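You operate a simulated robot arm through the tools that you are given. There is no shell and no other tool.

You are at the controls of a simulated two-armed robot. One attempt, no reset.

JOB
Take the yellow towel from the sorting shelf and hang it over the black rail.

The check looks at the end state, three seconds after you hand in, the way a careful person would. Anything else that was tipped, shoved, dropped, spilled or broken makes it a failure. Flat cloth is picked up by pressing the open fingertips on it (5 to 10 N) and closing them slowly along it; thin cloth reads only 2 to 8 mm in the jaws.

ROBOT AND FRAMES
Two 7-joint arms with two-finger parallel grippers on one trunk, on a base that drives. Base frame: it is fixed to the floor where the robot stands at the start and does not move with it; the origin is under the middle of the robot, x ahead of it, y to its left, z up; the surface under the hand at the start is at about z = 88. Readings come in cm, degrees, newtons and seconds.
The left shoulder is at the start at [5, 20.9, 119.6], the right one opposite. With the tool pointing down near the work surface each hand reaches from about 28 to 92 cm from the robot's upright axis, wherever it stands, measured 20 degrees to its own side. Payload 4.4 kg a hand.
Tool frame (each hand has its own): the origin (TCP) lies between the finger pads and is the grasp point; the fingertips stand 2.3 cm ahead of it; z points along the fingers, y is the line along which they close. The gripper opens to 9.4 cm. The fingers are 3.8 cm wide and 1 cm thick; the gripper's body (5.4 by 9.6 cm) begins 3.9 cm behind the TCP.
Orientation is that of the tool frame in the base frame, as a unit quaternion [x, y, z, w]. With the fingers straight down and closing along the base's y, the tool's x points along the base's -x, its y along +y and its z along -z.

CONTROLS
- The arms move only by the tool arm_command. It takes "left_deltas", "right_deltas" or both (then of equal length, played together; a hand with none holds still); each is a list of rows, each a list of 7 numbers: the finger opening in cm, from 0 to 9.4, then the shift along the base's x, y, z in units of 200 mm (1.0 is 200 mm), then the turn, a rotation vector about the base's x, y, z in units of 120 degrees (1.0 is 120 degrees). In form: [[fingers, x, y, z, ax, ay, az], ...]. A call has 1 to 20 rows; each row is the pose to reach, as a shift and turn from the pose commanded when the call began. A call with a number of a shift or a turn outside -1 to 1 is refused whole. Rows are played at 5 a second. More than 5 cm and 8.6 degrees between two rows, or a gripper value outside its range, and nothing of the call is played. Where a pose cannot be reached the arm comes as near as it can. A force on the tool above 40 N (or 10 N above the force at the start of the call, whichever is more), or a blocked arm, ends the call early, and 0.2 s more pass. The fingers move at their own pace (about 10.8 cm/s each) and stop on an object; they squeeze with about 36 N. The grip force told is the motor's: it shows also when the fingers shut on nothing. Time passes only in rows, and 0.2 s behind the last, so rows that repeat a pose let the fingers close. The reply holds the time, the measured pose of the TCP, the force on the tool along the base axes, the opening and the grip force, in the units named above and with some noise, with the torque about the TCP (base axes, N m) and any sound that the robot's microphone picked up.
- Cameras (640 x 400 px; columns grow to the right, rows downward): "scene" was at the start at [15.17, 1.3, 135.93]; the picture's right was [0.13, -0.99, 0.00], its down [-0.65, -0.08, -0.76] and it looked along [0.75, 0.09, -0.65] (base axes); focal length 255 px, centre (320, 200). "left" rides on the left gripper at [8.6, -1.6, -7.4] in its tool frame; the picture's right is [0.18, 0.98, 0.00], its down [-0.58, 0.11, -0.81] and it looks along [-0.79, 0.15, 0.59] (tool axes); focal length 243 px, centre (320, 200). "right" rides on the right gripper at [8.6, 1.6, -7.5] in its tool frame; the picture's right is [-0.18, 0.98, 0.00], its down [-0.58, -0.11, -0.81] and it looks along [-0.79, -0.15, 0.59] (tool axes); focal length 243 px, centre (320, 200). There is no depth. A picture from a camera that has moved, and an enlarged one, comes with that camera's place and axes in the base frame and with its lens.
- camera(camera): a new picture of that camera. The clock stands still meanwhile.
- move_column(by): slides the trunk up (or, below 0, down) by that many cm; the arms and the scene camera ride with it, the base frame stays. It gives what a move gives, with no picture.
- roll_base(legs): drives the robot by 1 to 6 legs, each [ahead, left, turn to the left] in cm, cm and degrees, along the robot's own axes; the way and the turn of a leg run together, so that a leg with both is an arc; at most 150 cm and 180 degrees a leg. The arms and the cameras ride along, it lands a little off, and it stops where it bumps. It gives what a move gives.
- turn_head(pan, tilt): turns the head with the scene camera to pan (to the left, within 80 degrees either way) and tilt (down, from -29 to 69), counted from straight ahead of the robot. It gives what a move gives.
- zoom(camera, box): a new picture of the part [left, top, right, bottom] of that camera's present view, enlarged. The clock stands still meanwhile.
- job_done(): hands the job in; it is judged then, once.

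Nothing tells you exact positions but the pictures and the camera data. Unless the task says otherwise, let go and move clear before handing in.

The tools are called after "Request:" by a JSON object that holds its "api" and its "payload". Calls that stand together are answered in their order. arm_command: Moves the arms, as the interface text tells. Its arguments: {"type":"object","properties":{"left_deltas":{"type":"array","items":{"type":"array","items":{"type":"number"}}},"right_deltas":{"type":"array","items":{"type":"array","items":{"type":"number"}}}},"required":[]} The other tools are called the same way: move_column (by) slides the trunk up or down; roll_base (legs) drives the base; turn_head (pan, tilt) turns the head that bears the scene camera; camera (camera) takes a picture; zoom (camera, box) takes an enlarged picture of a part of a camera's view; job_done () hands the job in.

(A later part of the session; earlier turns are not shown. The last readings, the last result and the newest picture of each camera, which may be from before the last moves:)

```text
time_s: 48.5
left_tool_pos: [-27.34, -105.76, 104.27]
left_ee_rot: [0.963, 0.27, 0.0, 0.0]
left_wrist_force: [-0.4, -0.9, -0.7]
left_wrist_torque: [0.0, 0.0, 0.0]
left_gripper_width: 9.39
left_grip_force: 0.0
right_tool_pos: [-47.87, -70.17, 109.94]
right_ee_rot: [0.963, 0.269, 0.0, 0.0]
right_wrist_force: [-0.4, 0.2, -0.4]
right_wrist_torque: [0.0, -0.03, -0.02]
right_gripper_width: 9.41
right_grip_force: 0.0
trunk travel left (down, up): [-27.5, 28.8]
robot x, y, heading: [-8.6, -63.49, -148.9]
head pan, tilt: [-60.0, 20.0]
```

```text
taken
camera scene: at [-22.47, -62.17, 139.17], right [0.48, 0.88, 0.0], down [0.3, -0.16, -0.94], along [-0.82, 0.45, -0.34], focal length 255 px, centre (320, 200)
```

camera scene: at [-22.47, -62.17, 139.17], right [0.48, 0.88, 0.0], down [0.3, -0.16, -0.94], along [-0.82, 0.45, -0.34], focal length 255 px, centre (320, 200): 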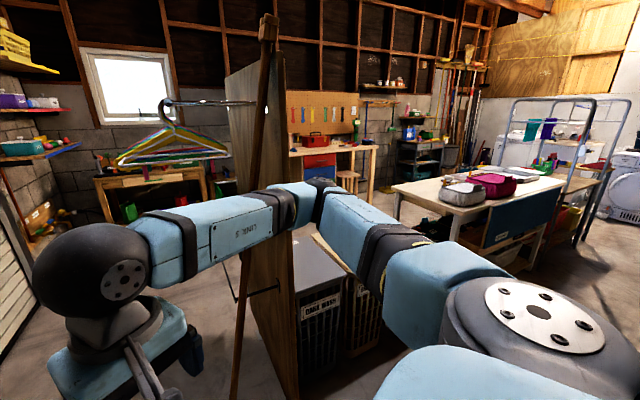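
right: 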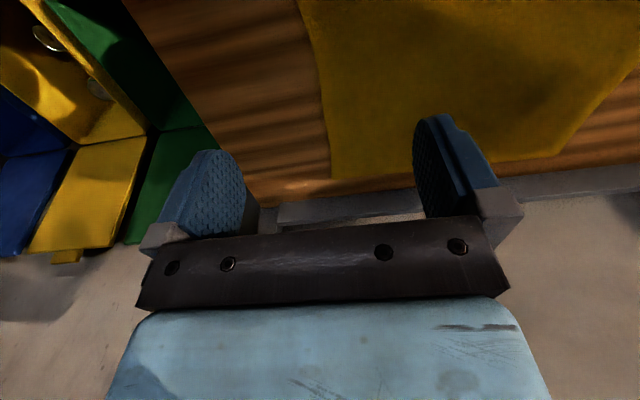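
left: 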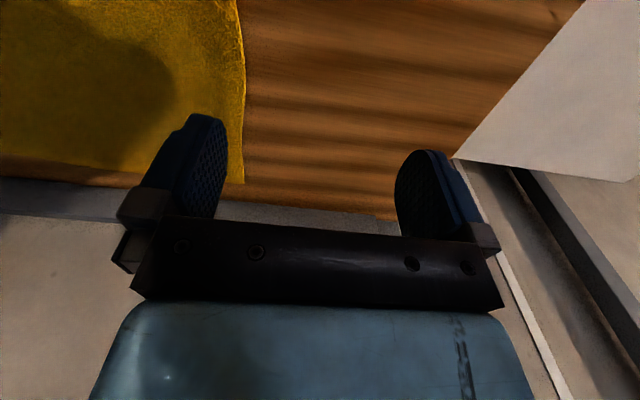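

The wooden panel carries several bars on its garage-door side: a chrome one with hangers, a white one with cloth, and a black one lower down. I zoom in there.

Request:
{"api": "turn_head", "payload": {"pan": -30, "tilt": 35}}

Request:
{"api": "zoom", "payload": {"camera": "scene", "box": [280, 20, 480, 145]}}

Request:
{"api": "zoom", "payload": {"camera": "scene", "box": [280, 145, 520, 295]}}

```text
time_s: 49.4
left_tool_pos: [-27.35, -105.69, 104.22]
left_ee_rot: [0.963, 0.269, -0.001, 0.001]
left_wrist_force: [-0.1, -0.1, 0.1]
left_wrist_torque: [0.01, 0.0, 0.02]
left_gripper_width: 9.42
left_grip_force: 0.0
right_tool_pos: [-47.72, -70.11, 109.93]
right_ee_rot: [0.963, 0.269, 0.0, -0.001]
right_wrist_force: [0.2, -0.1, 0.6]
right_wrist_torque: [0.02, 0.01, 0.03]
right_gripper_width: 9.41
right_grip_force: 0.0
trunk travel left (down, up): [-27.5, 28.8]
robot x, y, heading: [-8.46, -63.75, -148.9]
head pan, tilt: [-30.0, 35.0]
```

```text
3.20 times, centred on (380, 82) of scene
camera zoom: at [-23.1, -66.82, 136.79], right [-0.02, 1.0, 0.0], down [0.57, 0.01, -0.82], along [-0.82, -0.02, -0.57], focal length 817 px, centre (128, 576)
```

zoom: 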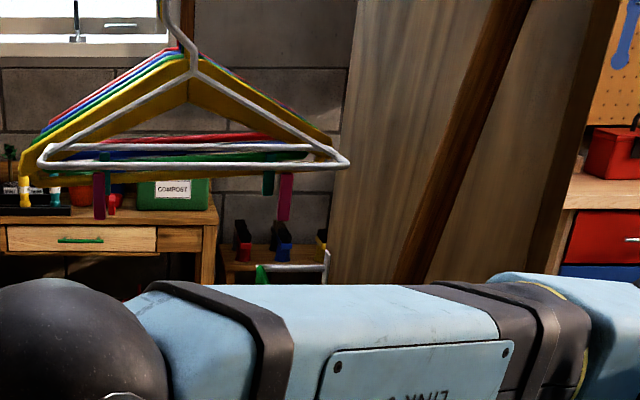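

```text
2.67 times, centred on (400, 220) of scene
camera zoom: at [-23.1, -66.82, 136.79], right [-0.02, 1.0, 0.0], down [0.57, 0.01, -0.82], along [-0.82, -0.02, -0.57], focal length 681 px, centre (107, 147)
```

zoom: 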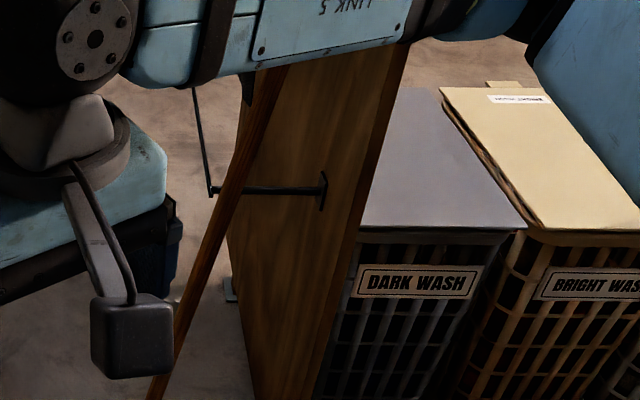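

A black bar does project from the wooden panel's face, partly behind my arm. I move over for an unobstructed view.

Request:
{"api": "roll_base", "payload": {"legs": [[15, 30, 0], [0, 0, -51]]}}

Request:
{"api": "turn_head", "payload": {"pan": 0, "tilt": 25}}

Request:
{"api": "camera", "payload": {"camera": "scene"}}

```text
time_s: 53.7
left_tool_pos: [-28.42, -136.21, 104.12]
left_ee_rot: [0.977, 0.214, 0.004, 0.006]
left_wrist_force: [-0.3, -0.3, 0.5]
left_wrist_torque: [0.0, -0.03, -0.03]
left_gripper_width: 9.4
left_grip_force: 0.0
right_tool_pos: [-44.27, -97.26, 110.43]
right_ee_rot: [0.979, 0.202, -0.004, 0.002]
right_wrist_force: [0.1, -0.5, 0.3]
right_wrist_torque: [0.01, 0.0, -0.01]
right_gripper_width: 9.41
right_grip_force: 0.1
trunk travel left (down, up): [-27.5, 28.8]
robot x, y, heading: [-5.09, -96.43, -156.7]
head pan, tilt: [-30.0, 35.0]
stopped in leg 2: the robot was blocked; the commanded pose is now the measured one
```

```text
time_s: 54.6
left_tool_pos: [-28.35, -136.08, 104.23]
left_ee_rot: [0.978, 0.21, 0.0, 0.004]
left_wrist_force: [-0.1, 0.4, -0.3]
left_wrist_torque: [0.0, -0.02, -0.01]
left_gripper_width: 9.44
left_grip_force: 0.0
right_tool_pos: [-43.83, -97.12, 110.49]
right_ee_rot: [0.979, 0.202, -0.007, 0.002]
right_wrist_force: [-0.3, -0.4, -0.5]
right_wrist_torque: [0.02, 0.02, 0.02]
right_gripper_width: 9.39
right_grip_force: 0.1
trunk travel left (down, up): [-27.5, 28.8]
robot x, y, heading: [-5.26, -96.54, -156.6]
head pan, tilt: [0.0, 25.0]
```

```text
taken
camera scene: at [-18.44, -102.03, 138.55], right [-0.39, 0.92, 0.0], down [0.38, 0.16, -0.91], along [-0.84, -0.36, -0.41], focal length 255 px, centre (320, 200)
```

scene: 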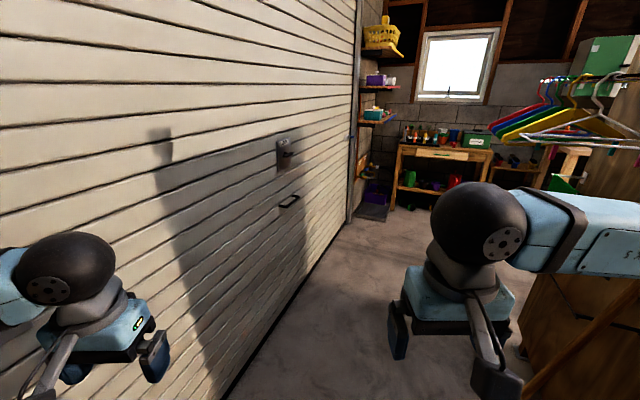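

The turn was blocked at the left side — likely the elbow reached the door or the red hand truck. I back straight off and check that nothing was shifted.

Request:
{"api": "roll_base", "payload": {"legs": [[0, -25, 0]]}}

Request:
{"api": "turn_head", "payload": {"pan": 60, "tilt": 30}}

Request:
{"api": "camera", "payload": {"camera": "scene"}}

```text
time_s: 57.4
left_tool_pos: [-39.31, -113.28, 103.89]
left_ee_rot: [0.979, 0.206, 0.006, 0.003]
left_wrist_force: [0.9, -0.2, -0.2]
left_wrist_torque: [0.0, 0.01, 0.01]
left_gripper_width: 9.4
left_grip_force: 0.2
right_tool_pos: [-54.51, -74.23, 109.98]
right_ee_rot: [0.98, 0.198, -0.001, 0.0]
right_wrist_force: [0.1, -0.2, 0.1]
right_wrist_torque: [0.03, -0.01, -0.01]
right_gripper_width: 9.42
right_grip_force: 0.1
trunk travel left (down, up): [-27.5, 28.8]
robot x, y, heading: [-15.34, -73.47, -157.2]
head pan, tilt: [0.0, 25.0]
```

```text
time_s: 58.7
left_tool_pos: [-39.35, -113.25, 103.73]
left_ee_rot: [0.978, 0.207, 0.006, 0.003]
left_wrist_force: [-0.2, 0.8, -0.7]
left_wrist_torque: [0.0, 0.01, -0.04]
left_gripper_width: 9.39
left_grip_force: 0.0
right_tool_pos: [-54.62, -74.42, 109.98]
right_ee_rot: [0.98, 0.197, -0.002, 0.0]
right_wrist_force: [-0.9, -0.2, -0.3]
right_wrist_torque: [-0.01, -0.04, -0.02]
right_gripper_width: 9.38
right_grip_force: 0.1
trunk travel left (down, up): [-27.5, 28.8]
robot x, y, heading: [-14.45, -73.48, -157.4]
head pan, tilt: [60.0, 30.0]
```

```text
taken
camera scene: at [-22.22, -84.93, 137.56], right [-0.99, 0.13, 0.0], down [0.06, 0.5, -0.87], along [-0.11, -0.86, -0.5], focal length 255 px, centre (320, 200)
```

scene: 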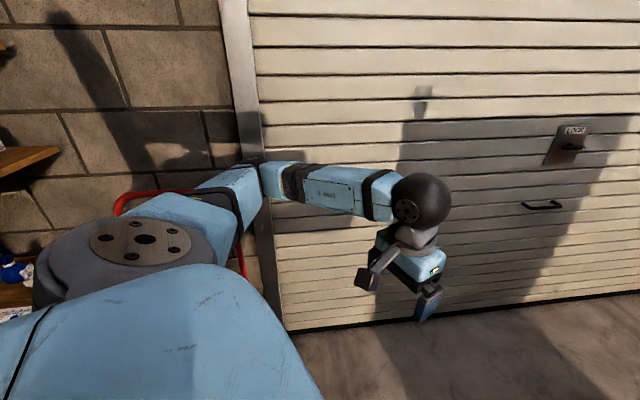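

The hand truck looks in place; the elbow met the door frame. Here there's room, so I turn to face the panel between the arms.

Request:
{"api": "roll_base", "payload": {"legs": [[0, 0, -35]]}}

Request:
{"api": "turn_head", "payload": {"pan": 5, "tilt": 30}}

Request:
{"api": "camera", "payload": {"camera": "scene"}}

Request:
{"api": "turn_head", "payload": {"pan": 80, "tilt": 20}}

Request:
{"api": "camera", "payload": {"camera": "scene"}}

```text
time_s: 60.8
left_tool_pos: [-57.43, -92.41, 103.86]
left_ee_rot: [0.996, -0.093, 0.005, 0.005]
left_wrist_force: [0.6, 0.3, -0.6]
left_wrist_torque: [-0.01, 0.0, 0.04]
left_gripper_width: 9.4
left_grip_force: 0.1
right_tool_pos: [-47.93, -51.69, 110.08]
right_ee_rot: [0.995, -0.104, -0.001, 0.002]
right_wrist_force: [-0.1, -0.5, -0.6]
right_wrist_torque: [0.0, -0.02, -0.04]
right_gripper_width: 9.37
right_grip_force: 0.2
trunk travel left (down, up): [-27.5, 28.8]
robot x, y, heading: [-15.15, -73.64, 168.0]
head pan, tilt: [60.0, 30.0]
```

```text
time_s: 62.0
left_tool_pos: [-57.66, -92.27, 103.91]
left_ee_rot: [0.996, -0.094, 0.005, 0.005]
left_wrist_force: [1.4, 0.7, -0.3]
left_wrist_torque: [0.0, 0.02, 0.03]
left_gripper_width: 9.39
left_grip_force: 0.1
right_tool_pos: [-47.88, -51.68, 110.08]
right_ee_rot: [0.995, -0.104, -0.001, 0.0]
right_wrist_force: [0.1, 0.4, -0.2]
right_wrist_torque: [0.0, 0.02, 0.01]
right_gripper_width: 9.4
right_grip_force: 0.1
trunk travel left (down, up): [-27.5, 28.8]
robot x, y, heading: [-14.79, -73.64, 168.1]
head pan, tilt: [5.0, 30.0]
```

```text
taken
camera scene: at [-30.43, -70.88, 137.56], right [0.12, 0.99, 0.0], down [0.5, -0.06, -0.87], along [-0.86, 0.1, -0.5], focal length 255 px, centre (320, 200)
```

scene: 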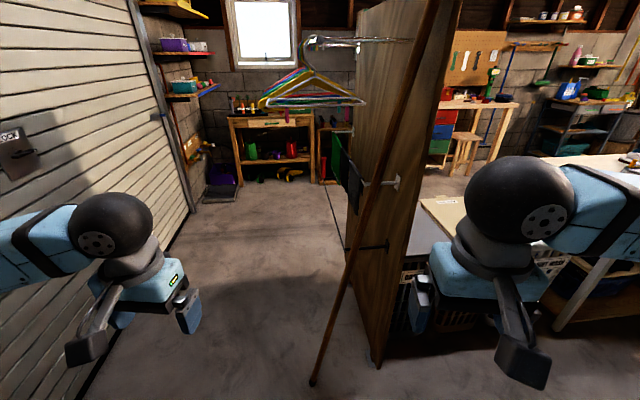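

```text
time_s: 63.5
left_tool_pos: [-57.4, -92.3, 103.87]
left_ee_rot: [0.996, -0.094, 0.005, 0.005]
left_wrist_force: [-0.9, 0.1, -0.6]
left_wrist_torque: [-0.02, 0.01, 0.01]
left_gripper_width: 9.4
left_grip_force: 0.0
right_tool_pos: [-47.98, -51.72, 110.05]
right_ee_rot: [0.995, -0.104, -0.001, 0.0]
right_wrist_force: [0.3, 1.0, 0.0]
right_wrist_torque: [-0.01, 0.03, -0.02]
right_gripper_width: 9.39
right_grip_force: 0.0
trunk travel left (down, up): [-27.5, 28.8]
robot x, y, heading: [-14.7, -73.43, 168.5]
head pan, tilt: [80.0, 20.0]
```

```text
taken
camera scene: at [-24.93, -80.6, 139.17], right [-0.93, 0.37, 0.0], down [0.13, 0.32, -0.94], along [-0.35, -0.87, -0.34], focal length 255 px, centre (320, 200)
```

scene: 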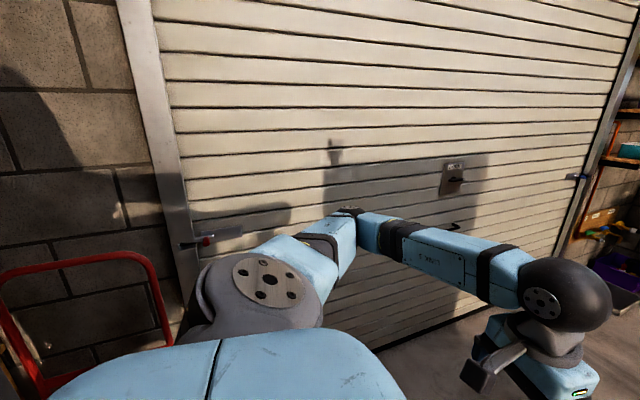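

Now I see the panel: chrome rail with hangers on top, a white rail and a black rail below, and a wooden pole leaning at the near edge. I zoom in.

Request:
{"api": "turn_head", "payload": {"pan": -5, "tilt": 35}}

Request:
{"api": "zoom", "payload": {"camera": "scene", "box": [220, 100, 460, 250]}}

Request:
{"api": "zoom", "payload": {"camera": "scene", "box": [220, 0, 460, 150]}}

Request:
{"api": "camera", "payload": {"camera": "scene"}}

```text
time_s: 65.1
left_tool_pos: [-57.42, -92.36, 103.88]
left_ee_rot: [0.995, -0.095, 0.005, 0.005]
left_wrist_force: [0.0, -0.3, -0.1]
left_wrist_torque: [-0.01, 0.01, -0.02]
left_gripper_width: 9.41
left_grip_force: 0.0
right_tool_pos: [-48.06, -51.57, 110.03]
right_ee_rot: [0.995, -0.103, 0.0, 0.001]
right_wrist_force: [0.4, -0.3, 0.8]
right_wrist_torque: [0.0, -0.01, -0.03]
right_gripper_width: 9.41
right_grip_force: 0.1
trunk travel left (down, up): [-27.5, 28.8]
robot x, y, heading: [-14.66, -73.51, 168.2]
head pan, tilt: [-5.0, 35.0]
```

```text
2.67 times, centred on (340, 175) of scene
camera zoom: at [-29.87, -69.4, 136.78], right [0.29, 0.96, 0.0], down [0.55, -0.17, -0.82], along [-0.78, 0.24, -0.57], focal length 681 px, centre (267, 267)
```

zoom: 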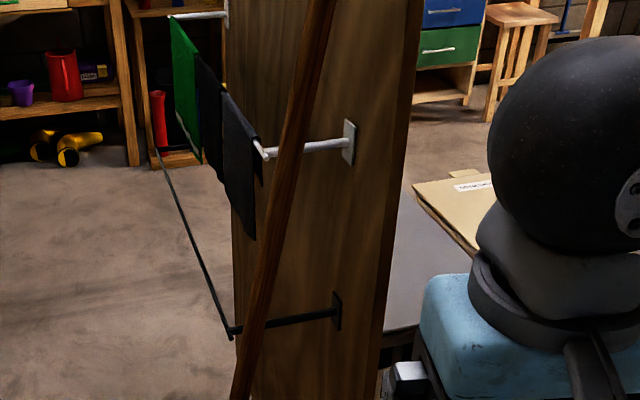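

```text
2.67 times, centred on (340, 75) of scene
camera zoom: at [-29.87, -69.4, 136.78], right [0.29, 0.96, 0.0], down [0.55, -0.17, -0.82], along [-0.78, 0.24, -0.57], focal length 681 px, centre (267, 533)
```

zoom: 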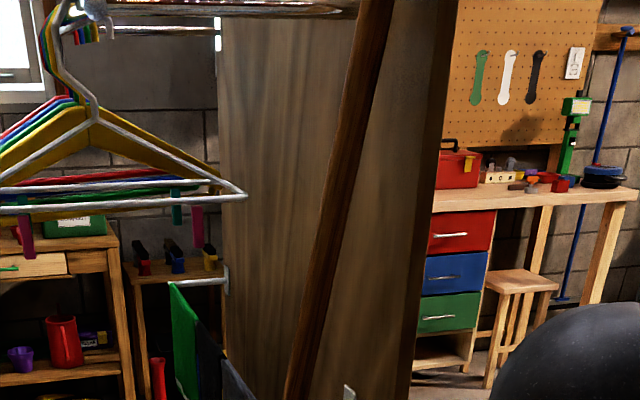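

```text
taken
camera scene: at [-29.87, -69.4, 136.78], right [0.29, 0.96, 0.0], down [0.55, -0.17, -0.82], along [-0.78, 0.24, -0.57], focal length 255 px, centre (320, 200)
```

scene: 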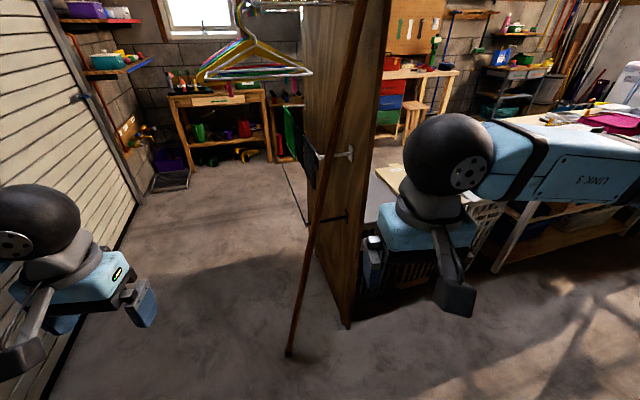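

The target is clear now: a black U-rail on the panel's garage-door side, bar at roughly y −52, z 71, x −169 to −105. Above it sits a white rail with cloths and hangers at z 125. I'll rehearse the approach empty-handed for a square look: face +y, back off, slide left and lower the trunk to stay under the hangers.

Request:
{"api": "roll_base", "payload": {"legs": [[0, 0, -78], [-34, 0, 0], [0, 35, 0]]}}

Request:
{"api": "turn_head", "payload": {"pan": 45, "tilt": 25}}

Request:
{"api": "camera", "payload": {"camera": "scene"}}

```text
time_s: 73.9
left_tool_pos: [-76.56, -69.54, 103.85]
left_ee_rot: [0.712, -0.702, 0.0, 0.007]
left_wrist_force: [0.6, 0.7, 0.4]
left_wrist_torque: [-0.02, 0.03, -0.01]
left_gripper_width: 9.4
left_grip_force: 0.1
right_tool_pos: [-34.74, -70.93, 109.98]
right_ee_rot: [-0.705, 0.709, 0.0, 0.001]
right_wrist_force: [-0.1, 0.3, -0.1]
right_wrist_torque: [-0.02, -0.01, 0.02]
right_gripper_width: 9.4
right_grip_force: 0.1
trunk travel left (down, up): [-27.5, 28.8]
robot x, y, heading: [-49.91, -107.51, 89.5]
head pan, tilt: [-5.0, 35.0]
```

```text
time_s: 75.0
left_tool_pos: [-76.54, -69.65, 103.92]
left_ee_rot: [0.712, -0.702, 0.001, 0.007]
left_wrist_force: [0.6, -0.2, -0.4]
left_wrist_torque: [0.0, 0.01, 0.04]
left_gripper_width: 9.39
left_grip_force: 0.0
right_tool_pos: [-34.87, -70.85, 110.07]
right_ee_rot: [-0.705, 0.709, 0.0, 0.001]
right_wrist_force: [0.1, 0.1, -0.9]
right_wrist_torque: [0.0, -0.01, -0.01]
right_gripper_width: 9.41
right_grip_force: 0.1
trunk travel left (down, up): [-27.5, 28.8]
robot x, y, heading: [-49.6, -107.09, 89.7]
head pan, tilt: [45.0, 25.0]
```

```text
taken
camera scene: at [-56.07, -94.05, 138.36], right [0.71, 0.7, 0.0], down [0.3, -0.3, -0.91], along [-0.64, 0.65, -0.42], focal length 255 px, centre (320, 200)
```

scene: 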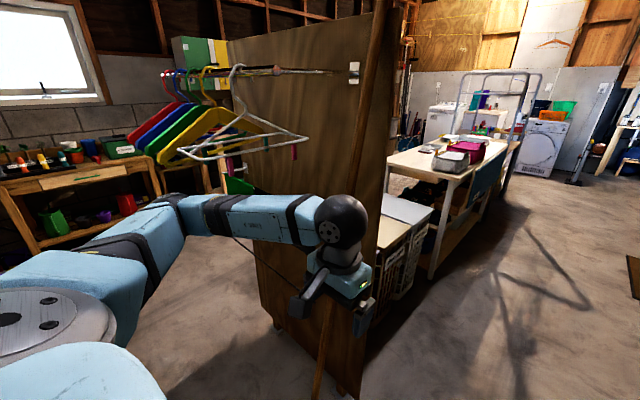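

Good view of the hangers and panel. I lower the trunk by 25 and slide further left under the hangers' level.

Request:
{"api": "move_column", "payload": {"by": -26}}

Request:
{"api": "camera", "payload": {"camera": "scene"}}

Request:
{"api": "turn_head", "payload": {"pan": 70, "tilt": 10}}

Request:
{"api": "camera", "payload": {"camera": "scene"}}

```text
time_s: 77.7
left_tool_pos: [-76.47, -69.68, 77.89]
left_ee_rot: [0.712, -0.703, 0.0, 0.007]
left_wrist_force: [0.0, 0.5, 0.8]
left_wrist_torque: [-0.02, 0.0, 0.02]
left_gripper_width: 9.42
left_grip_force: 0.1
right_tool_pos: [-34.82, -70.77, 84.16]
right_ee_rot: [-0.705, 0.709, 0.0, 0.001]
right_wrist_force: [0.0, -1.5, 0.1]
right_wrist_torque: [0.0, -0.01, 0.0]
right_gripper_width: 9.39
right_grip_force: 0.1
trunk travel left (down, up): [-1.5, 54.8]
robot x, y, heading: [-49.95, -107.21, 89.9]
head pan, tilt: [45.0, 25.0]
```

```text
taken
camera scene: at [-56.08, -94.06, 112.37], right [0.71, 0.7, 0.0], down [0.3, -0.3, -0.91], along [-0.64, 0.64, -0.42], focal length 255 px, centre (320, 200)
```

scene: 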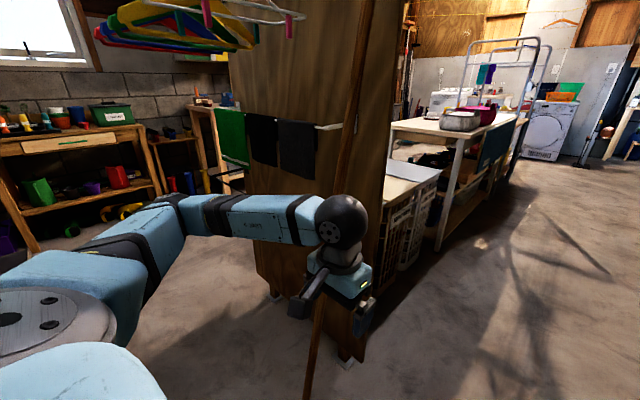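

```text
time_s: 78.6
left_tool_pos: [-76.48, -69.65, 77.87]
left_ee_rot: [0.712, -0.702, 0.001, 0.007]
left_wrist_force: [0.2, 0.5, 0.6]
left_wrist_torque: [0.0, 0.02, 0.03]
left_gripper_width: 9.4
left_grip_force: 0.0
right_tool_pos: [-34.87, -70.71, 84.05]
right_ee_rot: [-0.705, 0.709, 0.001, 0.0]
right_wrist_force: [0.0, 0.1, 0.1]
right_wrist_torque: [0.01, 0.02, 0.0]
right_gripper_width: 9.41
right_grip_force: 0.0
trunk travel left (down, up): [-1.5, 54.8]
robot x, y, heading: [-49.81, -107.79, 89.7]
head pan, tilt: [70.0, 10.0]
```

```text
taken
camera scene: at [-58.32, -97.37, 114.79], right [0.35, 0.94, 0.0], down [0.16, -0.06, -0.98], along [-0.92, 0.34, -0.17], focal length 255 px, centre (320, 200)
```

scene: 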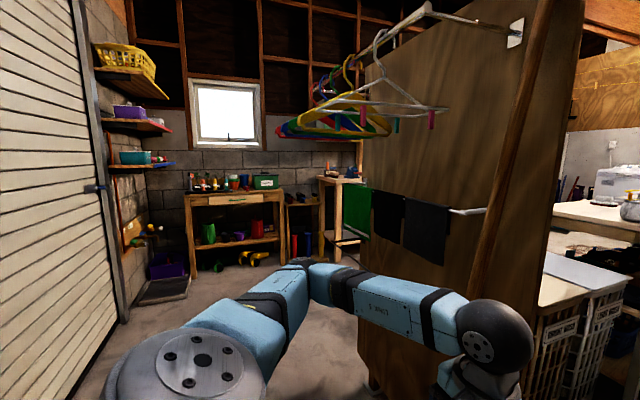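

Three cloths (green, black, charcoal) hang on the white rail, and the black rail is below. I slide further left for the square view.

Request:
{"api": "roll_base", "payload": {"legs": [[-3, 45, 0]]}}

Request:
{"api": "turn_head", "payload": {"pan": 30, "tilt": 35}}

Request:
{"api": "camera", "payload": {"camera": "scene"}}

```text
time_s: 83.1
left_tool_pos: [-121.34, -72.15, 77.82]
left_ee_rot: [0.71, -0.704, 0.0, 0.007]
left_wrist_force: [-0.5, -0.6, -0.6]
left_wrist_torque: [-0.01, 0.01, 0.0]
left_gripper_width: 9.4
left_grip_force: 0.1
right_tool_pos: [-79.53, -73.55, 84.07]
right_ee_rot: [-0.704, 0.71, 0.001, 0.0]
right_wrist_force: [-0.9, -0.2, 0.6]
right_wrist_torque: [-0.01, 0.01, 0.02]
right_gripper_width: 9.42
right_grip_force: 0.0
trunk travel left (down, up): [-1.5, 54.8]
robot x, y, heading: [-94.67, -110.5, 89.3]
head pan, tilt: [70.0, 10.0]
```

```text
time_s: 84.1
left_tool_pos: [-121.41, -72.12, 77.84]
left_ee_rot: [0.71, -0.704, 0.0, 0.007]
left_wrist_force: [0.5, 0.7, -0.7]
left_wrist_torque: [0.04, -0.01, 0.0]
left_gripper_width: 9.41
left_grip_force: 0.1
right_tool_pos: [-79.49, -73.47, 84.0]
right_ee_rot: [-0.704, 0.71, 0.0, -0.001]
right_wrist_force: [0.3, -0.2, 0.0]
right_wrist_torque: [0.01, 0.01, 0.0]
right_gripper_width: 9.41
right_grip_force: 0.0
trunk travel left (down, up): [-1.5, 54.8]
robot x, y, heading: [-94.91, -110.37, 89.4]
head pan, tilt: [30.0, 35.0]
```

```text
taken
camera scene: at [-98.82, -95.58, 110.79], right [0.87, 0.49, 0.0], down [0.28, -0.5, -0.82], along [-0.4, 0.71, -0.57], focal length 255 px, centre (320, 200)
```

scene: 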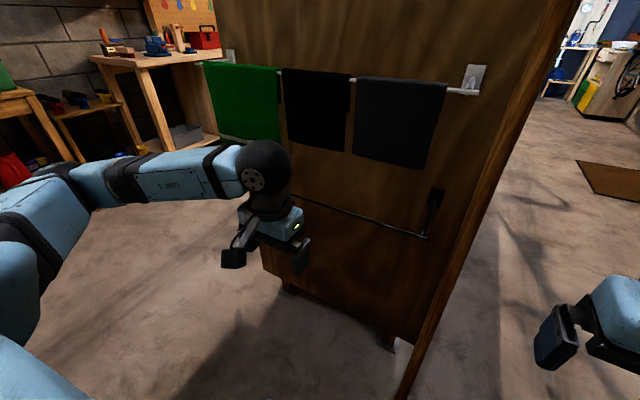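

I now have the black bar triangulated: y ≈ −53.5, z ≈ 76.5, x −158 to −99; panel face at y ≈ −37.5; cloths above end at z ≈ 88. I zoom in to refine this and to see the gripper's real shape.

Request:
{"api": "zoom", "payload": {"camera": "scene", "box": [200, 120, 360, 280]}}

Request:
{"api": "zoom", "payload": {"camera": "scene", "box": [280, 50, 500, 250]}}

Request:
{"api": "camera", "payload": {"camera": "left"}}

```text
2.50 times, centred on (280, 200) of scene
camera zoom: at [-98.82, -95.58, 110.79], right [0.87, 0.49, 0.0], down [0.28, -0.5, -0.82], along [-0.4, 0.71, -0.57], focal length 638 px, centre (420, 200)
```

zoom: 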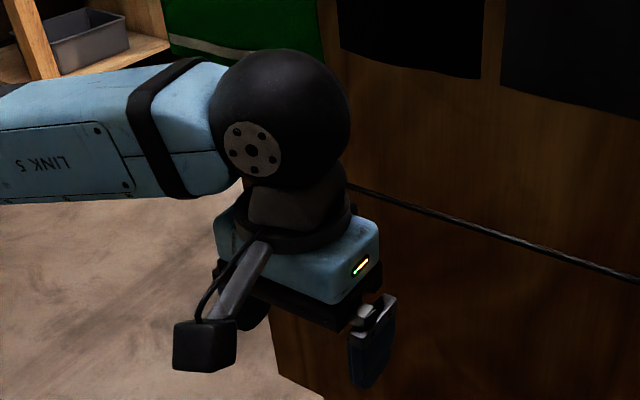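

```text
2.00 times, centred on (390, 150) of scene
camera zoom: at [-98.82, -95.58, 110.79], right [0.87, 0.49, 0.0], down [0.28, -0.5, -0.82], along [-0.4, 0.71, -0.57], focal length 511 px, centre (180, 300)
```

zoom: 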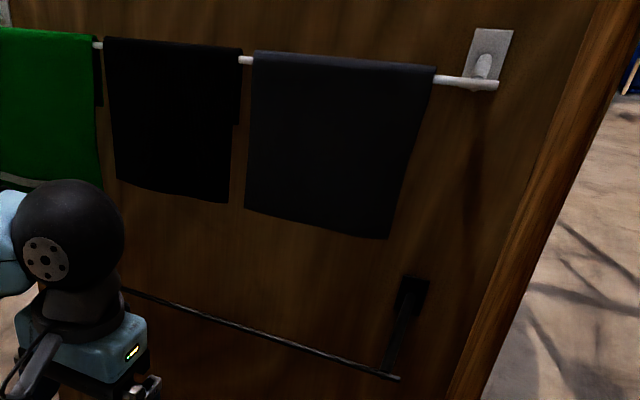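

```text
taken
camera left: at [-119.62, -80.74, 85.35], right [-0.98, -0.19, 0.01], down [-0.11, 0.59, 0.8], along [-0.16, 0.78, -0.6], focal length 243 px, centre (320, 200)
```

left: 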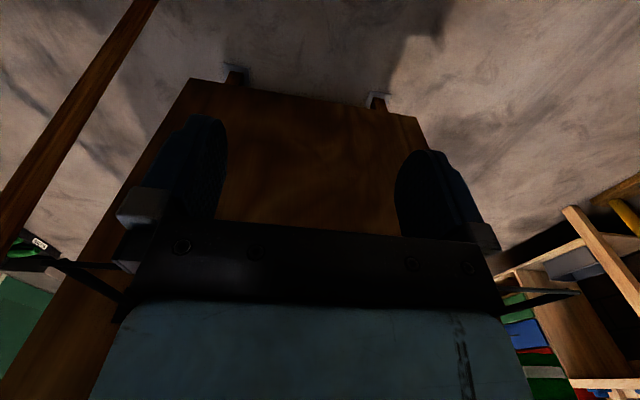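

The gripper camera is a real box on the near side, so I'll approach the rail with the fingers pitched about 35° below horizontal, passing over the bar and under the cloths. Now I go back to the shelf the way I came.

Request:
{"api": "roll_base", "payload": {"legs": [[0, -45, 0]]}}

Request:
{"api": "move_column", "payload": {"by": 26}}

Request:
{"api": "roll_base", "payload": {"legs": [[0, -35, 0], [108, 0, 0], [0, 0, -90]]}}

Request:
{"api": "turn_head", "payload": {"pan": 0, "tilt": 50}}

Request:
{"api": "camera", "payload": {"camera": "scene"}}

```text
time_s: 88.6
left_tool_pos: [-76.5, -72.63, 77.85]
left_ee_rot: [0.711, -0.703, 0.001, 0.007]
left_wrist_force: [-0.7, 0.6, 0.7]
left_wrist_torque: [-0.02, 0.02, -0.01]
left_gripper_width: 9.38
left_grip_force: 0.0
right_tool_pos: [-34.72, -73.73, 83.98]
right_ee_rot: [-0.706, 0.709, 0.001, 0.001]
right_wrist_force: [1.4, -0.4, -0.6]
right_wrist_torque: [0.01, 0.0, 0.0]
right_gripper_width: 9.41
right_grip_force: 0.2
trunk travel left (down, up): [-1.5, 54.8]
robot x, y, heading: [-49.79, -110.5, 89.7]
head pan, tilt: [30.0, 35.0]
```

```text
time_s: 91.3
left_tool_pos: [-76.46, -72.65, 103.96]
left_ee_rot: [0.712, -0.703, 0.001, 0.007]
left_wrist_force: [0.1, -1.1, -0.1]
left_wrist_torque: [-0.01, 0.02, -0.03]
left_gripper_width: 9.4
left_grip_force: 0.1
right_tool_pos: [-34.69, -73.73, 110.04]
right_ee_rot: [-0.705, 0.709, 0.0, 0.001]
right_wrist_force: [0.6, 0.4, -0.3]
right_wrist_torque: [0.01, 0.01, 0.0]
right_gripper_width: 9.4
right_grip_force: 0.0
trunk travel left (down, up): [-27.5, 28.8]
robot x, y, heading: [-49.68, -110.71, 89.8]
head pan, tilt: [30.0, 35.0]
```

```text
time_s: 103.9
left_tool_pos: [24.03, 24.65, 103.84]
left_ee_rot: [-0.006, 1.0, 0.004, -0.004]
left_wrist_force: [-0.4, -0.3, 0.0]
left_wrist_torque: [-0.01, 0.02, -0.02]
left_gripper_width: 9.4
left_grip_force: 0.1
right_tool_pos: [22.83, -17.14, 109.9]
right_ee_rot: [0.003, 1.0, -0.001, 0.0]
right_wrist_force: [0.1, 0.3, 1.0]
right_wrist_torque: [0.01, 0.05, -0.01]
right_gripper_width: 9.41
right_grip_force: 0.2
trunk travel left (down, up): [-27.5, 28.8]
robot x, y, heading: [-13.86, -2.23, -0.4]
head pan, tilt: [30.0, 35.0]
```

```text
time_s: 104.9
left_tool_pos: [23.97, 24.64, 103.82]
left_ee_rot: [-0.008, 1.0, 0.004, -0.005]
left_wrist_force: [0.5, -0.2, 0.7]
left_wrist_torque: [-0.06, 0.01, 0.01]
left_gripper_width: 9.4
left_grip_force: 0.0
right_tool_pos: [22.81, -17.06, 110.02]
right_ee_rot: [0.002, 1.0, -0.001, 0.0]
right_wrist_force: [0.7, 0.0, 0.0]
right_wrist_torque: [-0.01, 0.03, -0.04]
right_gripper_width: 9.4
right_grip_force: 0.1
trunk travel left (down, up): [-27.5, 28.8]
robot x, y, heading: [-13.95, -2.24, -0.2]
head pan, tilt: [0.0, 50.0]
```

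```text
taken
camera scene: at [0.47, -2.06, 134.61], right [0.0, -1.0, 0.0], down [-0.77, 0.0, -0.64], along [0.64, 0.0, -0.77], focal length 255 px, centre (320, 200)
```

scene: 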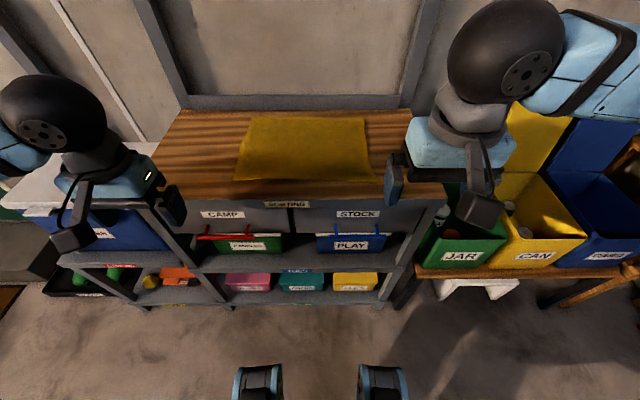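

The towel is unmoved: x 46–74, y −16.5 to 20. I drive ahead to the original spot in front of the shelf.

Request:
{"api": "roll_base", "payload": {"legs": [[14, 2, 0]]}}

Request:
{"api": "camera", "payload": {"camera": "scene"}}

```text
time_s: 106.2
left_tool_pos: [38.05, 26.64, 103.79]
left_ee_rot: [-0.006, 1.0, 0.004, -0.006]
left_wrist_force: [-0.3, 0.1, 0.1]
left_wrist_torque: [-0.01, 0.02, -0.01]
left_gripper_width: 9.42
left_grip_force: 0.1
right_tool_pos: [37.06, -15.18, 109.86]
right_ee_rot: [0.003, 1.0, 0.0, 0.0]
right_wrist_force: [0.7, 0.4, -0.6]
right_wrist_torque: [0.0, 0.01, -0.04]
right_gripper_width: 9.39
right_grip_force: 0.0
trunk travel left (down, up): [-27.5, 28.8]
robot x, y, heading: [0.17, 0.24, -0.4]
head pan, tilt: [0.0, 50.0]
```

```text
taken
camera scene: at [14.66, -0.16, 134.6], right [-0.01, -1.0, 0.0], down [-0.77, 0.0, -0.64], along [0.64, 0.0, -0.77], focal length 255 px, centre (320, 200)
```

scene: 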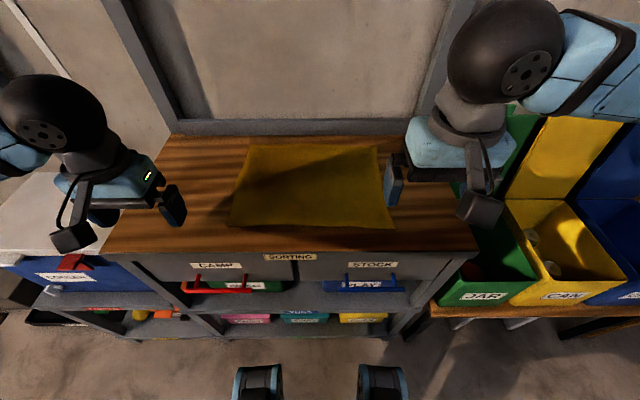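

Near edge runs from (46.4, 20) to (45, −16.4). I bring both open hands just above it near the corners.

Request:
{"api": "arm_command", "payload": {"left_deltas": [[5, 0.104, -0.116, -0.09, 0, 0, 0], [5, 0.208, -0.232, -0.18, 0, 0, 0], [5, 0.312, -0.348, -0.27, 0, 0, 0], [5, 0.416, -0.464, -0.36, 0, 0, 0], [5, 0.52, -0.58, -0.45, 0, 0, 0], [5, 0.52, -0.58, -0.45, 0, 0, 0]], "right_deltas": [[5, 0.102, 0.037, -0.15, 0, 0, 0], [5, 0.204, 0.074, -0.3, 0, 0, 0], [5, 0.306, 0.111, -0.45, 0, 0, 0], [5, 0.408, 0.148, -0.6, 0, 0, 0], [5, 0.51, 0.185, -0.75, 0, 0, 0], [5, 0.51, 0.185, -0.75, 0, 0, 0]]}}

Request:
{"api": "camera", "payload": {"camera": "scene"}}

Request:
{"api": "camera", "payload": {"camera": "left"}}

Request:
{"api": "camera", "payload": {"camera": "right"}}

```text
time_s: 107.6
left_tool_pos: [48.4, 14.89, 94.99]
left_ee_rot: [-0.006, 1.0, 0.004, -0.005]
left_wrist_force: [0.0, -0.3, -0.4]
left_wrist_torque: [0.04, 0.01, -0.02]
left_gripper_width: 5.0
left_grip_force: 0.2
right_tool_pos: [47.09, -11.46, 95.09]
right_ee_rot: [0.003, 1.0, 0.0, 0.0]
right_wrist_force: [0.5, 0.0, 0.5]
right_wrist_torque: [0.0, -0.02, 0.0]
right_gripper_width: 4.99
right_grip_force: 0.1
trunk travel left (down, up): [-27.5, 28.8]
robot x, y, heading: [0.13, -0.3, -0.4]
head pan, tilt: [0.0, 50.0]
```

```text
taken
camera scene: at [14.48, -0.13, 134.63], right [-0.01, -1.0, 0.0], down [-0.77, 0.0, -0.64], along [0.64, 0.0, -0.77], focal length 255 px, centre (320, 200)
```

scene: 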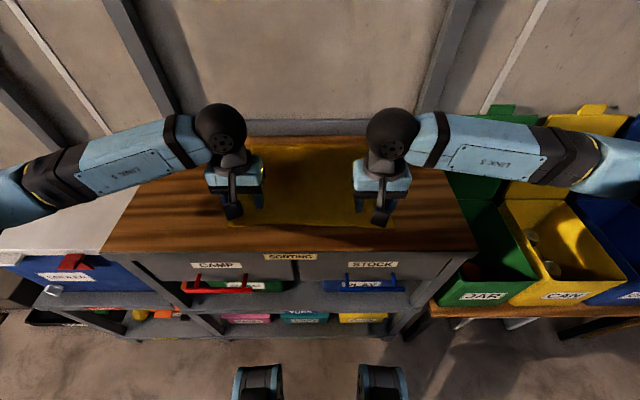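

```text
taken
camera left: at [39.82, 13.05, 102.44], right [-0.2, 0.98, 0.01], down [0.59, 0.11, 0.8], along [0.78, 0.16, -0.6], focal length 243 px, centre (320, 200)
```

left: 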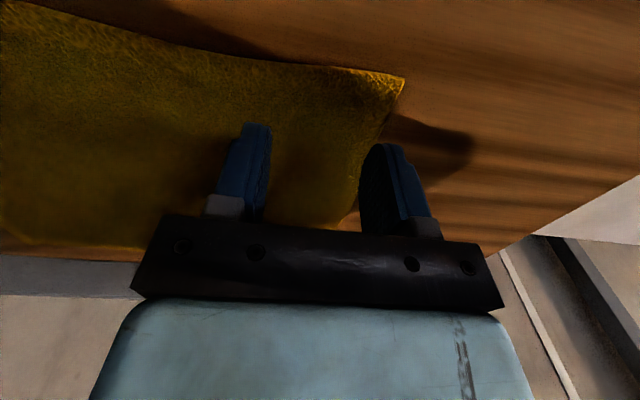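

```text
taken
camera right: at [38.36, -9.75, 102.61], right [0.19, 0.98, 0.0], down [0.58, -0.11, 0.81], along [0.79, -0.15, -0.59], focal length 243 px, centre (320, 200)
```

right: 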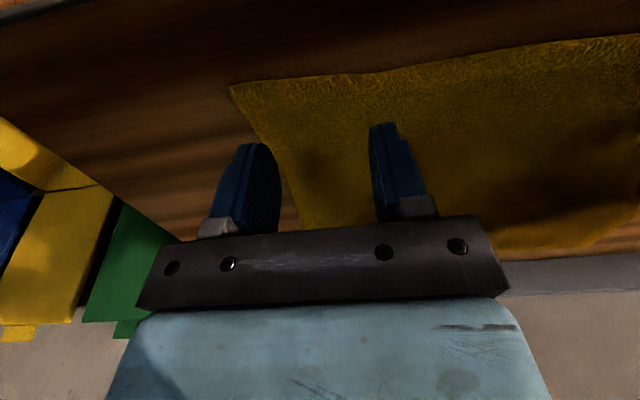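

Both fingers will land inside the corners: near-left (46, 19.3), near-right (45.2, −16.8). I lower gently toward contact.

Request:
{"api": "arm_command", "payload": {"left_deltas": [[5, 0, -0.02, -0.1, 0, 0, 0], [5, 0, -0.035, -0.2, 0, 0, 0], [5, 0, -0.035, -0.2, 0, 0, 0]], "right_deltas": [[5, 0, 0.02, -0.1, 0, 0, 0], [5, 0, 0.035, -0.205, 0, 0, 0], [5, 0, 0.035, -0.205, 0, 0, 0]]}}

Request:
{"api": "arm_command", "payload": {"left_deltas": [[5, 0, 0, -0.01, 0, 0, 0], [5, 0, 0, -0.02, 0, 0, 0], [5, 0, 0, -0.02, 0, 0, 0]], "right_deltas": [[5, 0, 0, -0.01, 0, 0, 0], [5, 0, 0, -0.02, 0, 0, 0], [5, 0, 0, -0.02, 0, 0, 0]]}}

```text
time_s: 108.4
left_tool_pos: [48.34, 14.31, 90.85]
left_ee_rot: [-0.006, 1.0, 0.005, -0.005]
left_wrist_force: [0.1, 0.2, 0.5]
left_wrist_torque: [-0.02, -0.02, 0.02]
left_gripper_width: 5.01
left_grip_force: 0.1
right_tool_pos: [47.13, -10.74, 90.76]
right_ee_rot: [0.003, 1.0, 0.0, 0.001]
right_wrist_force: [-0.9, 0.1, -0.7]
right_wrist_torque: [0.0, -0.05, 0.0]
right_gripper_width: 5.01
right_grip_force: 0.1
trunk travel left (down, up): [-27.5, 28.8]
robot x, y, heading: [0.19, -0.15, -0.4]
head pan, tilt: [0.0, 50.0]
```

```text
time_s: 109.2
left_tool_pos: [48.49, 14.34, 90.71]
left_ee_rot: [-0.006, 1.0, 0.004, -0.004]
left_wrist_force: [2.3, 2.2, 18.4]
left_wrist_torque: [-0.2, -0.08, 0.05]
left_gripper_width: 4.98
left_grip_force: 0.3
right_tool_pos: [47.01, -10.7, 90.66]
right_ee_rot: [0.002, 1.0, 0.0, 0.002]
right_wrist_force: [2.5, 0.6, 7.6]
right_wrist_torque: [-0.07, -0.1, -0.01]
right_gripper_width: 5.0
right_grip_force: 0.0
trunk travel left (down, up): [-27.5, 28.8]
robot x, y, heading: [0.08, -0.27, -0.4]
head pan, tilt: [0.0, 50.0]
```

Right presses 7.6 N, left 18 N, so I ease the left up slightly, then close both slowly along the cloth.

Request:
{"api": "arm_command", "payload": {"left_deltas": [[5, 0, 0, 0.008, 0, 0, 0], [5, 0, 0, 0.008, 0, 0, 0]], "right_deltas": [[5, 0, 0, 0, 0, 0, 0], [5, 0, 0, 0, 0, 0, 0]]}}

Request:
{"api": "arm_command", "payload": {"left_deltas": [[4.6, 0, 0, 0, 0, 0, 0], [4.2, 0, 0, 0, 0, 0, 0], [3.8, 0, 0, 0, 0, 0, 0], [3.4, 0, 0, 0, 0, 0, 0], [3.0, 0, 0, 0, 0, 0, 0], [2.6, 0, 0, 0, 0, 0, 0]], "right_deltas": [[4.6, 0, 0, 0, 0, 0, 0], [4.2, 0, 0, 0, 0, 0, 0], [3.8, 0, 0, 0, 0, 0, 0], [3.4, 0, 0, 0, 0, 0, 0], [3.0, 0, 0, 0, 0, 0, 0], [2.6, 0, 0, 0, 0, 0, 0]]}}

Request:
{"api": "camera", "payload": {"camera": "left"}}

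Request:
{"api": "camera", "payload": {"camera": "right"}}

```text
time_s: 109.8
left_tool_pos: [48.39, 14.31, 90.69]
left_ee_rot: [-0.006, 1.0, 0.004, -0.005]
left_wrist_force: [4.4, -0.2, 10.7]
left_wrist_torque: [-0.17, -0.11, 0.03]
left_gripper_width: 5.0
left_grip_force: 0.1
right_tool_pos: [47.05, -10.86, 90.61]
right_ee_rot: [0.002, 1.0, 0.0, 0.001]
right_wrist_force: [2.9, 1.3, 12.6]
right_wrist_torque: [-0.04, -0.12, 0.02]
right_gripper_width: 5.01
right_grip_force: 0.0
trunk travel left (down, up): [-27.5, 28.8]
robot x, y, heading: [0.42, -0.46, -0.1]
head pan, tilt: [0.0, 50.0]
```

```text
time_s: 111.2
left_tool_pos: [48.36, 14.24, 90.64]
left_ee_rot: [-0.006, 1.0, 0.004, -0.004]
left_wrist_force: [-1.3, -1.7, 6.6]
left_wrist_torque: [-0.1, -0.01, 0.0]
left_gripper_width: 2.6
left_grip_force: 0.1
right_tool_pos: [47.01, -10.62, 90.71]
right_ee_rot: [0.003, 1.0, 0.0, 0.002]
right_wrist_force: [-0.3, 2.2, 14.1]
right_wrist_torque: [0.07, -0.04, -0.02]
right_gripper_width: 2.51
right_grip_force: 0.1
trunk travel left (down, up): [-27.5, 28.8]
robot x, y, heading: [0.1, -0.23, -0.3]
head pan, tilt: [0.0, 50.0]
```

```text
taken
camera left: at [39.76, 12.44, 98.17], right [-0.2, 0.98, 0.01], down [0.59, 0.11, 0.8], along [0.79, 0.16, -0.6], focal length 243 px, centre (320, 200)
```

left: 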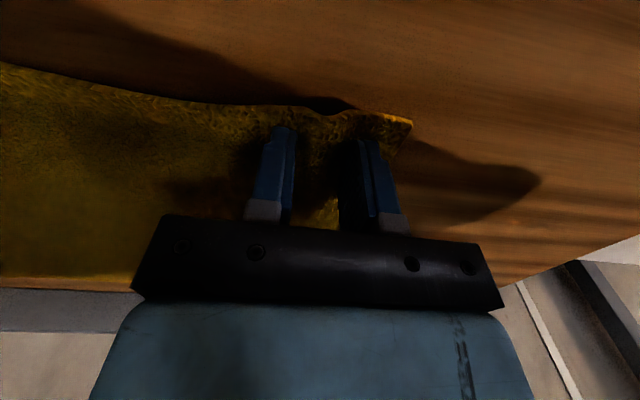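

```text
taken
camera right: at [38.29, -9.05, 98.15], right [0.19, 0.98, 0.0], down [0.58, -0.11, 0.81], along [0.79, -0.15, -0.59], focal length 243 px, centre (320, 200)
```

right: 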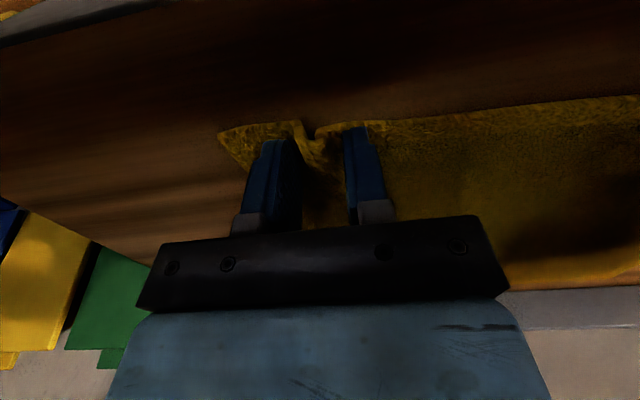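

Folds are forming between the fingers at both corners. I keep closing to grip.

Request:
{"api": "arm_command", "payload": {"left_deltas": [[2.2, 0, 0, 0, 0, 0, 0], [1.8, 0, 0, 0, 0, 0, 0], [1.4, 0, 0, 0, 0, 0, 0], [1.0, 0, 0, 0, 0, 0, 0], [0.6, 0, 0, 0, 0, 0, 0], [0.2, 0, 0, 0, 0, 0, 0], [0, 0, 0, 0, 0, 0, 0], [0, 0, 0, 0, 0, 0, 0]], "right_deltas": [[2.2, 0, 0, 0, 0, 0, 0], [1.8, 0, 0, 0, 0, 0, 0], [1.4, 0, 0, 0, 0, 0, 0], [1.0, 0, 0, 0, 0, 0, 0], [0.6, 0, 0, 0, 0, 0, 0], [0.2, 0, 0, 0, 0, 0, 0], [0, 0, 0, 0, 0, 0, 0], [0, 0, 0, 0, 0, 0, 0]]}}

Request:
{"api": "camera", "payload": {"camera": "left"}}

Request:
{"api": "camera", "payload": {"camera": "right"}}

```text
time_s: 113.0
left_tool_pos: [48.48, 14.38, 90.58]
left_ee_rot: [-0.006, 1.0, 0.005, -0.005]
left_wrist_force: [0.4, -7.0, 5.4]
left_wrist_torque: [-0.14, 0.02, 0.01]
left_gripper_width: 0.41
left_grip_force: 36.3
right_tool_pos: [47.07, -10.84, 90.6]
right_ee_rot: [0.003, 1.0, 0.0, 0.002]
right_wrist_force: [-0.4, 6.9, 15.3]
right_wrist_torque: [0.15, -0.09, 0.07]
right_gripper_width: 0.49
right_grip_force: 36.5
trunk travel left (down, up): [-27.5, 28.8]
robot x, y, heading: [0.3, -0.08, -0.4]
head pan, tilt: [0.0, 50.0]
```

```text
taken
camera left: at [39.77, 12.42, 98.17], right [-0.2, 0.98, 0.01], down [0.59, 0.11, 0.8], along [0.79, 0.16, -0.6], focal length 243 px, centre (320, 200)
```

left: 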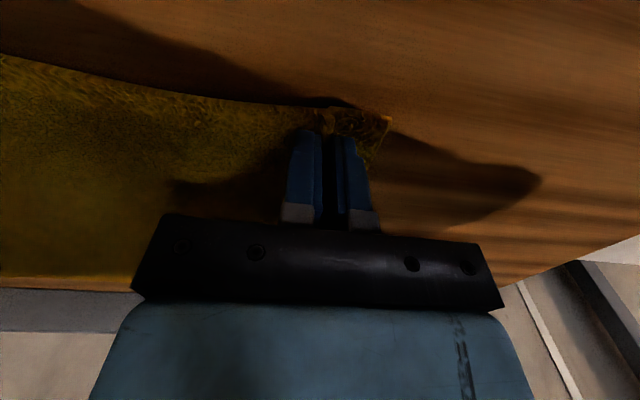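

```text
taken
camera right: at [38.3, -9.05, 98.15], right [0.19, 0.98, 0.0], down [0.58, -0.11, 0.81], along [0.79, -0.15, -0.59], focal length 243 px, centre (320, 200)
```

right: 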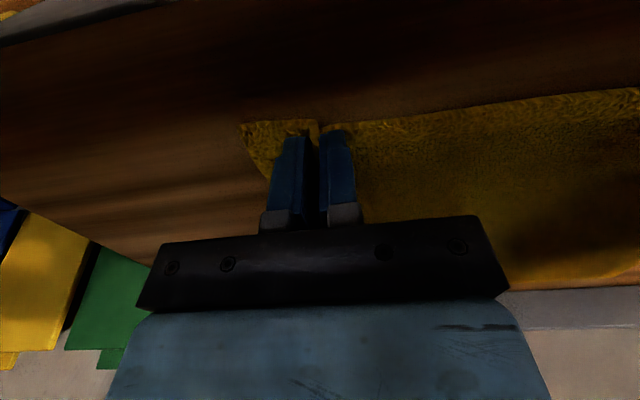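

Both jaws read 4–5 mm: cloth held. I lift slowly, easing the hands inward a little to relieve the stretch.

Request:
{"api": "arm_command", "payload": {"left_deltas": [[0, 0, -0.015, 0.04, 0, 0, 0], [0, 0, -0.03, 0.1, 0, 0, 0], [0, 0, -0.03, 0.2, 0, 0, 0], [0, 0, -0.03, 0.3, 0, 0, 0], [0, 0, -0.03, 0.4, 0, 0, 0], [0, 0, -0.03, 0.5, 0, 0, 0]], "right_deltas": [[0, 0, 0.015, 0.04, 0, 0, 0], [0, 0, 0.03, 0.1, 0, 0, 0], [0, 0, 0.03, 0.2, 0, 0, 0], [0, 0, 0.03, 0.3, 0, 0, 0], [0, 0, 0.03, 0.4, 0, 0, 0], [0, 0, 0.03, 0.5, 0, 0, 0]]}}

Request:
{"api": "camera", "payload": {"camera": "scene"}}

Request:
{"api": "camera", "payload": {"camera": "left"}}

Request:
{"api": "camera", "payload": {"camera": "right"}}

```text
time_s: 114.4
left_tool_pos: [48.47, 13.72, 100.6]
left_ee_rot: [-0.006, 1.0, 0.005, -0.006]
left_wrist_force: [-0.5, 0.4, -0.6]
left_wrist_torque: [0.03, -0.02, 0.0]
left_gripper_width: 0.38
left_grip_force: 35.8
right_tool_pos: [47.22, -10.17, 100.44]
right_ee_rot: [0.003, 1.0, 0.0, 0.0]
right_wrist_force: [0.4, -0.1, -0.9]
right_wrist_torque: [-0.06, 0.0, 0.0]
right_gripper_width: 0.43
right_grip_force: 35.5
trunk travel left (down, up): [-27.5, 28.8]
robot x, y, heading: [-0.15, -0.34, -0.3]
head pan, tilt: [0.0, 50.0]
```

```text
taken
camera scene: at [14.54, -0.18, 134.61], right [-0.01, -1.0, 0.0], down [-0.77, 0.01, -0.64], along [0.64, 0.0, -0.77], focal length 255 px, centre (320, 200)
```

scene: 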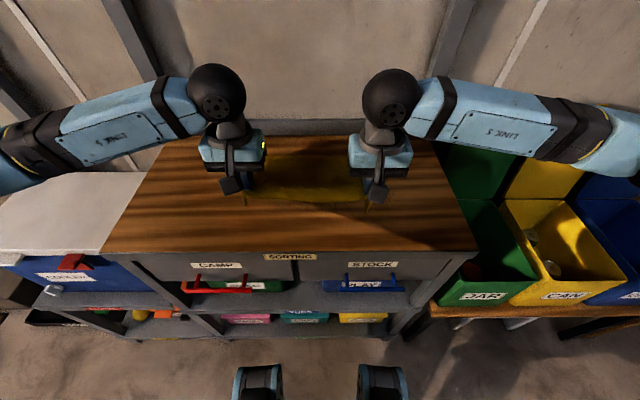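

```text
taken
camera left: at [39.88, 11.86, 108.13], right [-0.2, 0.98, 0.01], down [0.59, 0.11, 0.8], along [0.78, 0.16, -0.6], focal length 243 px, centre (320, 200)
```

left: 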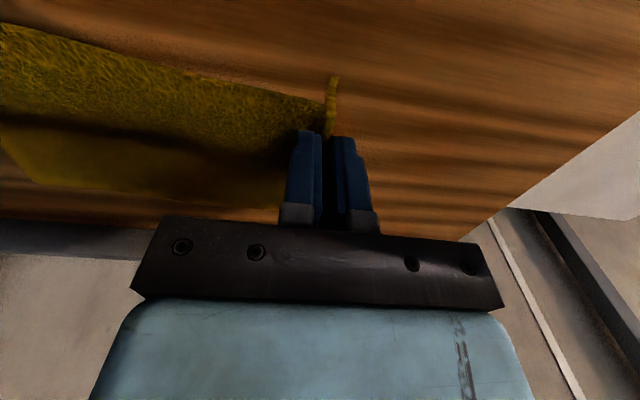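

```text
taken
camera right: at [38.42, -8.49, 108.07], right [0.19, 0.98, 0.0], down [0.58, -0.11, 0.81], along [0.79, -0.15, -0.59], focal length 243 px, centre (320, 200)
```

right: 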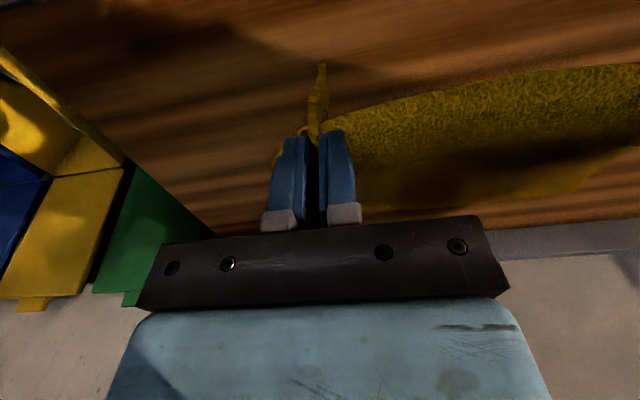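

The towel hangs along its near edge from both hands. I lift it higher while drawing it back so it clears the table.

Request:
{"api": "arm_command", "payload": {"left_deltas": [[0, -0.05, 0, 0.18, 0, 0, 0], [0, -0.12, 0, 0.36, 0, 0, 0], [0, -0.2, 0, 0.54, 0, 0, 0], [0, -0.3, 0, 0.72, 0, 0, 0], [0, -0.4, 0, 0.9, 0, 0, 0], [0, -0.4, 0, 0.9, 0, 0, 0]], "right_deltas": [[0, -0.05, 0, 0.18, 0, 0, 0], [0, -0.1, 0, 0.36, 0, 0, 0], [0, -0.17, 0, 0.54, 0, 0, 0], [0, -0.25, 0, 0.72, 0, 0, 0], [0, -0.34, 0, 0.9, 0, 0, 0], [0, -0.34, 0, 0.9, 0, 0, 0]]}}

Request:
{"api": "camera", "payload": {"camera": "scene"}}

```text
time_s: 115.8
left_tool_pos: [40.66, 13.6, 118.61]
left_ee_rot: [-0.006, 1.0, 0.005, -0.006]
left_wrist_force: [-0.2, 0.2, -0.7]
left_wrist_torque: [0.01, 0.0, 0.0]
left_gripper_width: 0.4
left_grip_force: 35.6
right_tool_pos: [40.39, -10.01, 118.43]
right_ee_rot: [0.003, 1.0, -0.001, 0.0]
right_wrist_force: [1.0, 0.5, -0.7]
right_wrist_torque: [-0.03, 0.02, -0.02]
right_gripper_width: 0.47
right_grip_force: 35.8
trunk travel left (down, up): [-27.5, 28.8]
robot x, y, heading: [0.0, -0.2, -0.5]
head pan, tilt: [0.0, 50.0]
```

```text
taken
camera scene: at [14.68, -0.17, 134.59], right [-0.01, -1.0, 0.0], down [-0.77, 0.0, -0.64], along [0.64, 0.0, -0.77], focal length 255 px, centre (320, 200)
```

scene: 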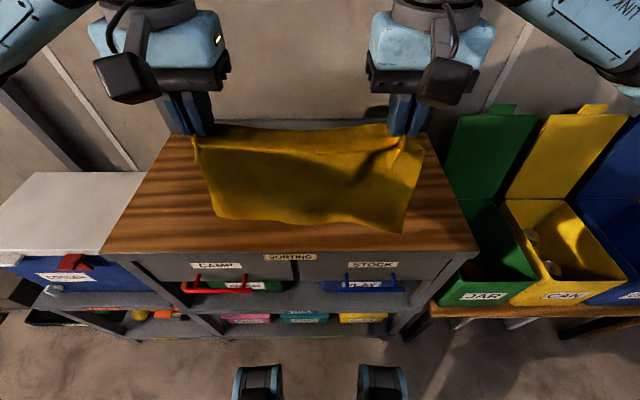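

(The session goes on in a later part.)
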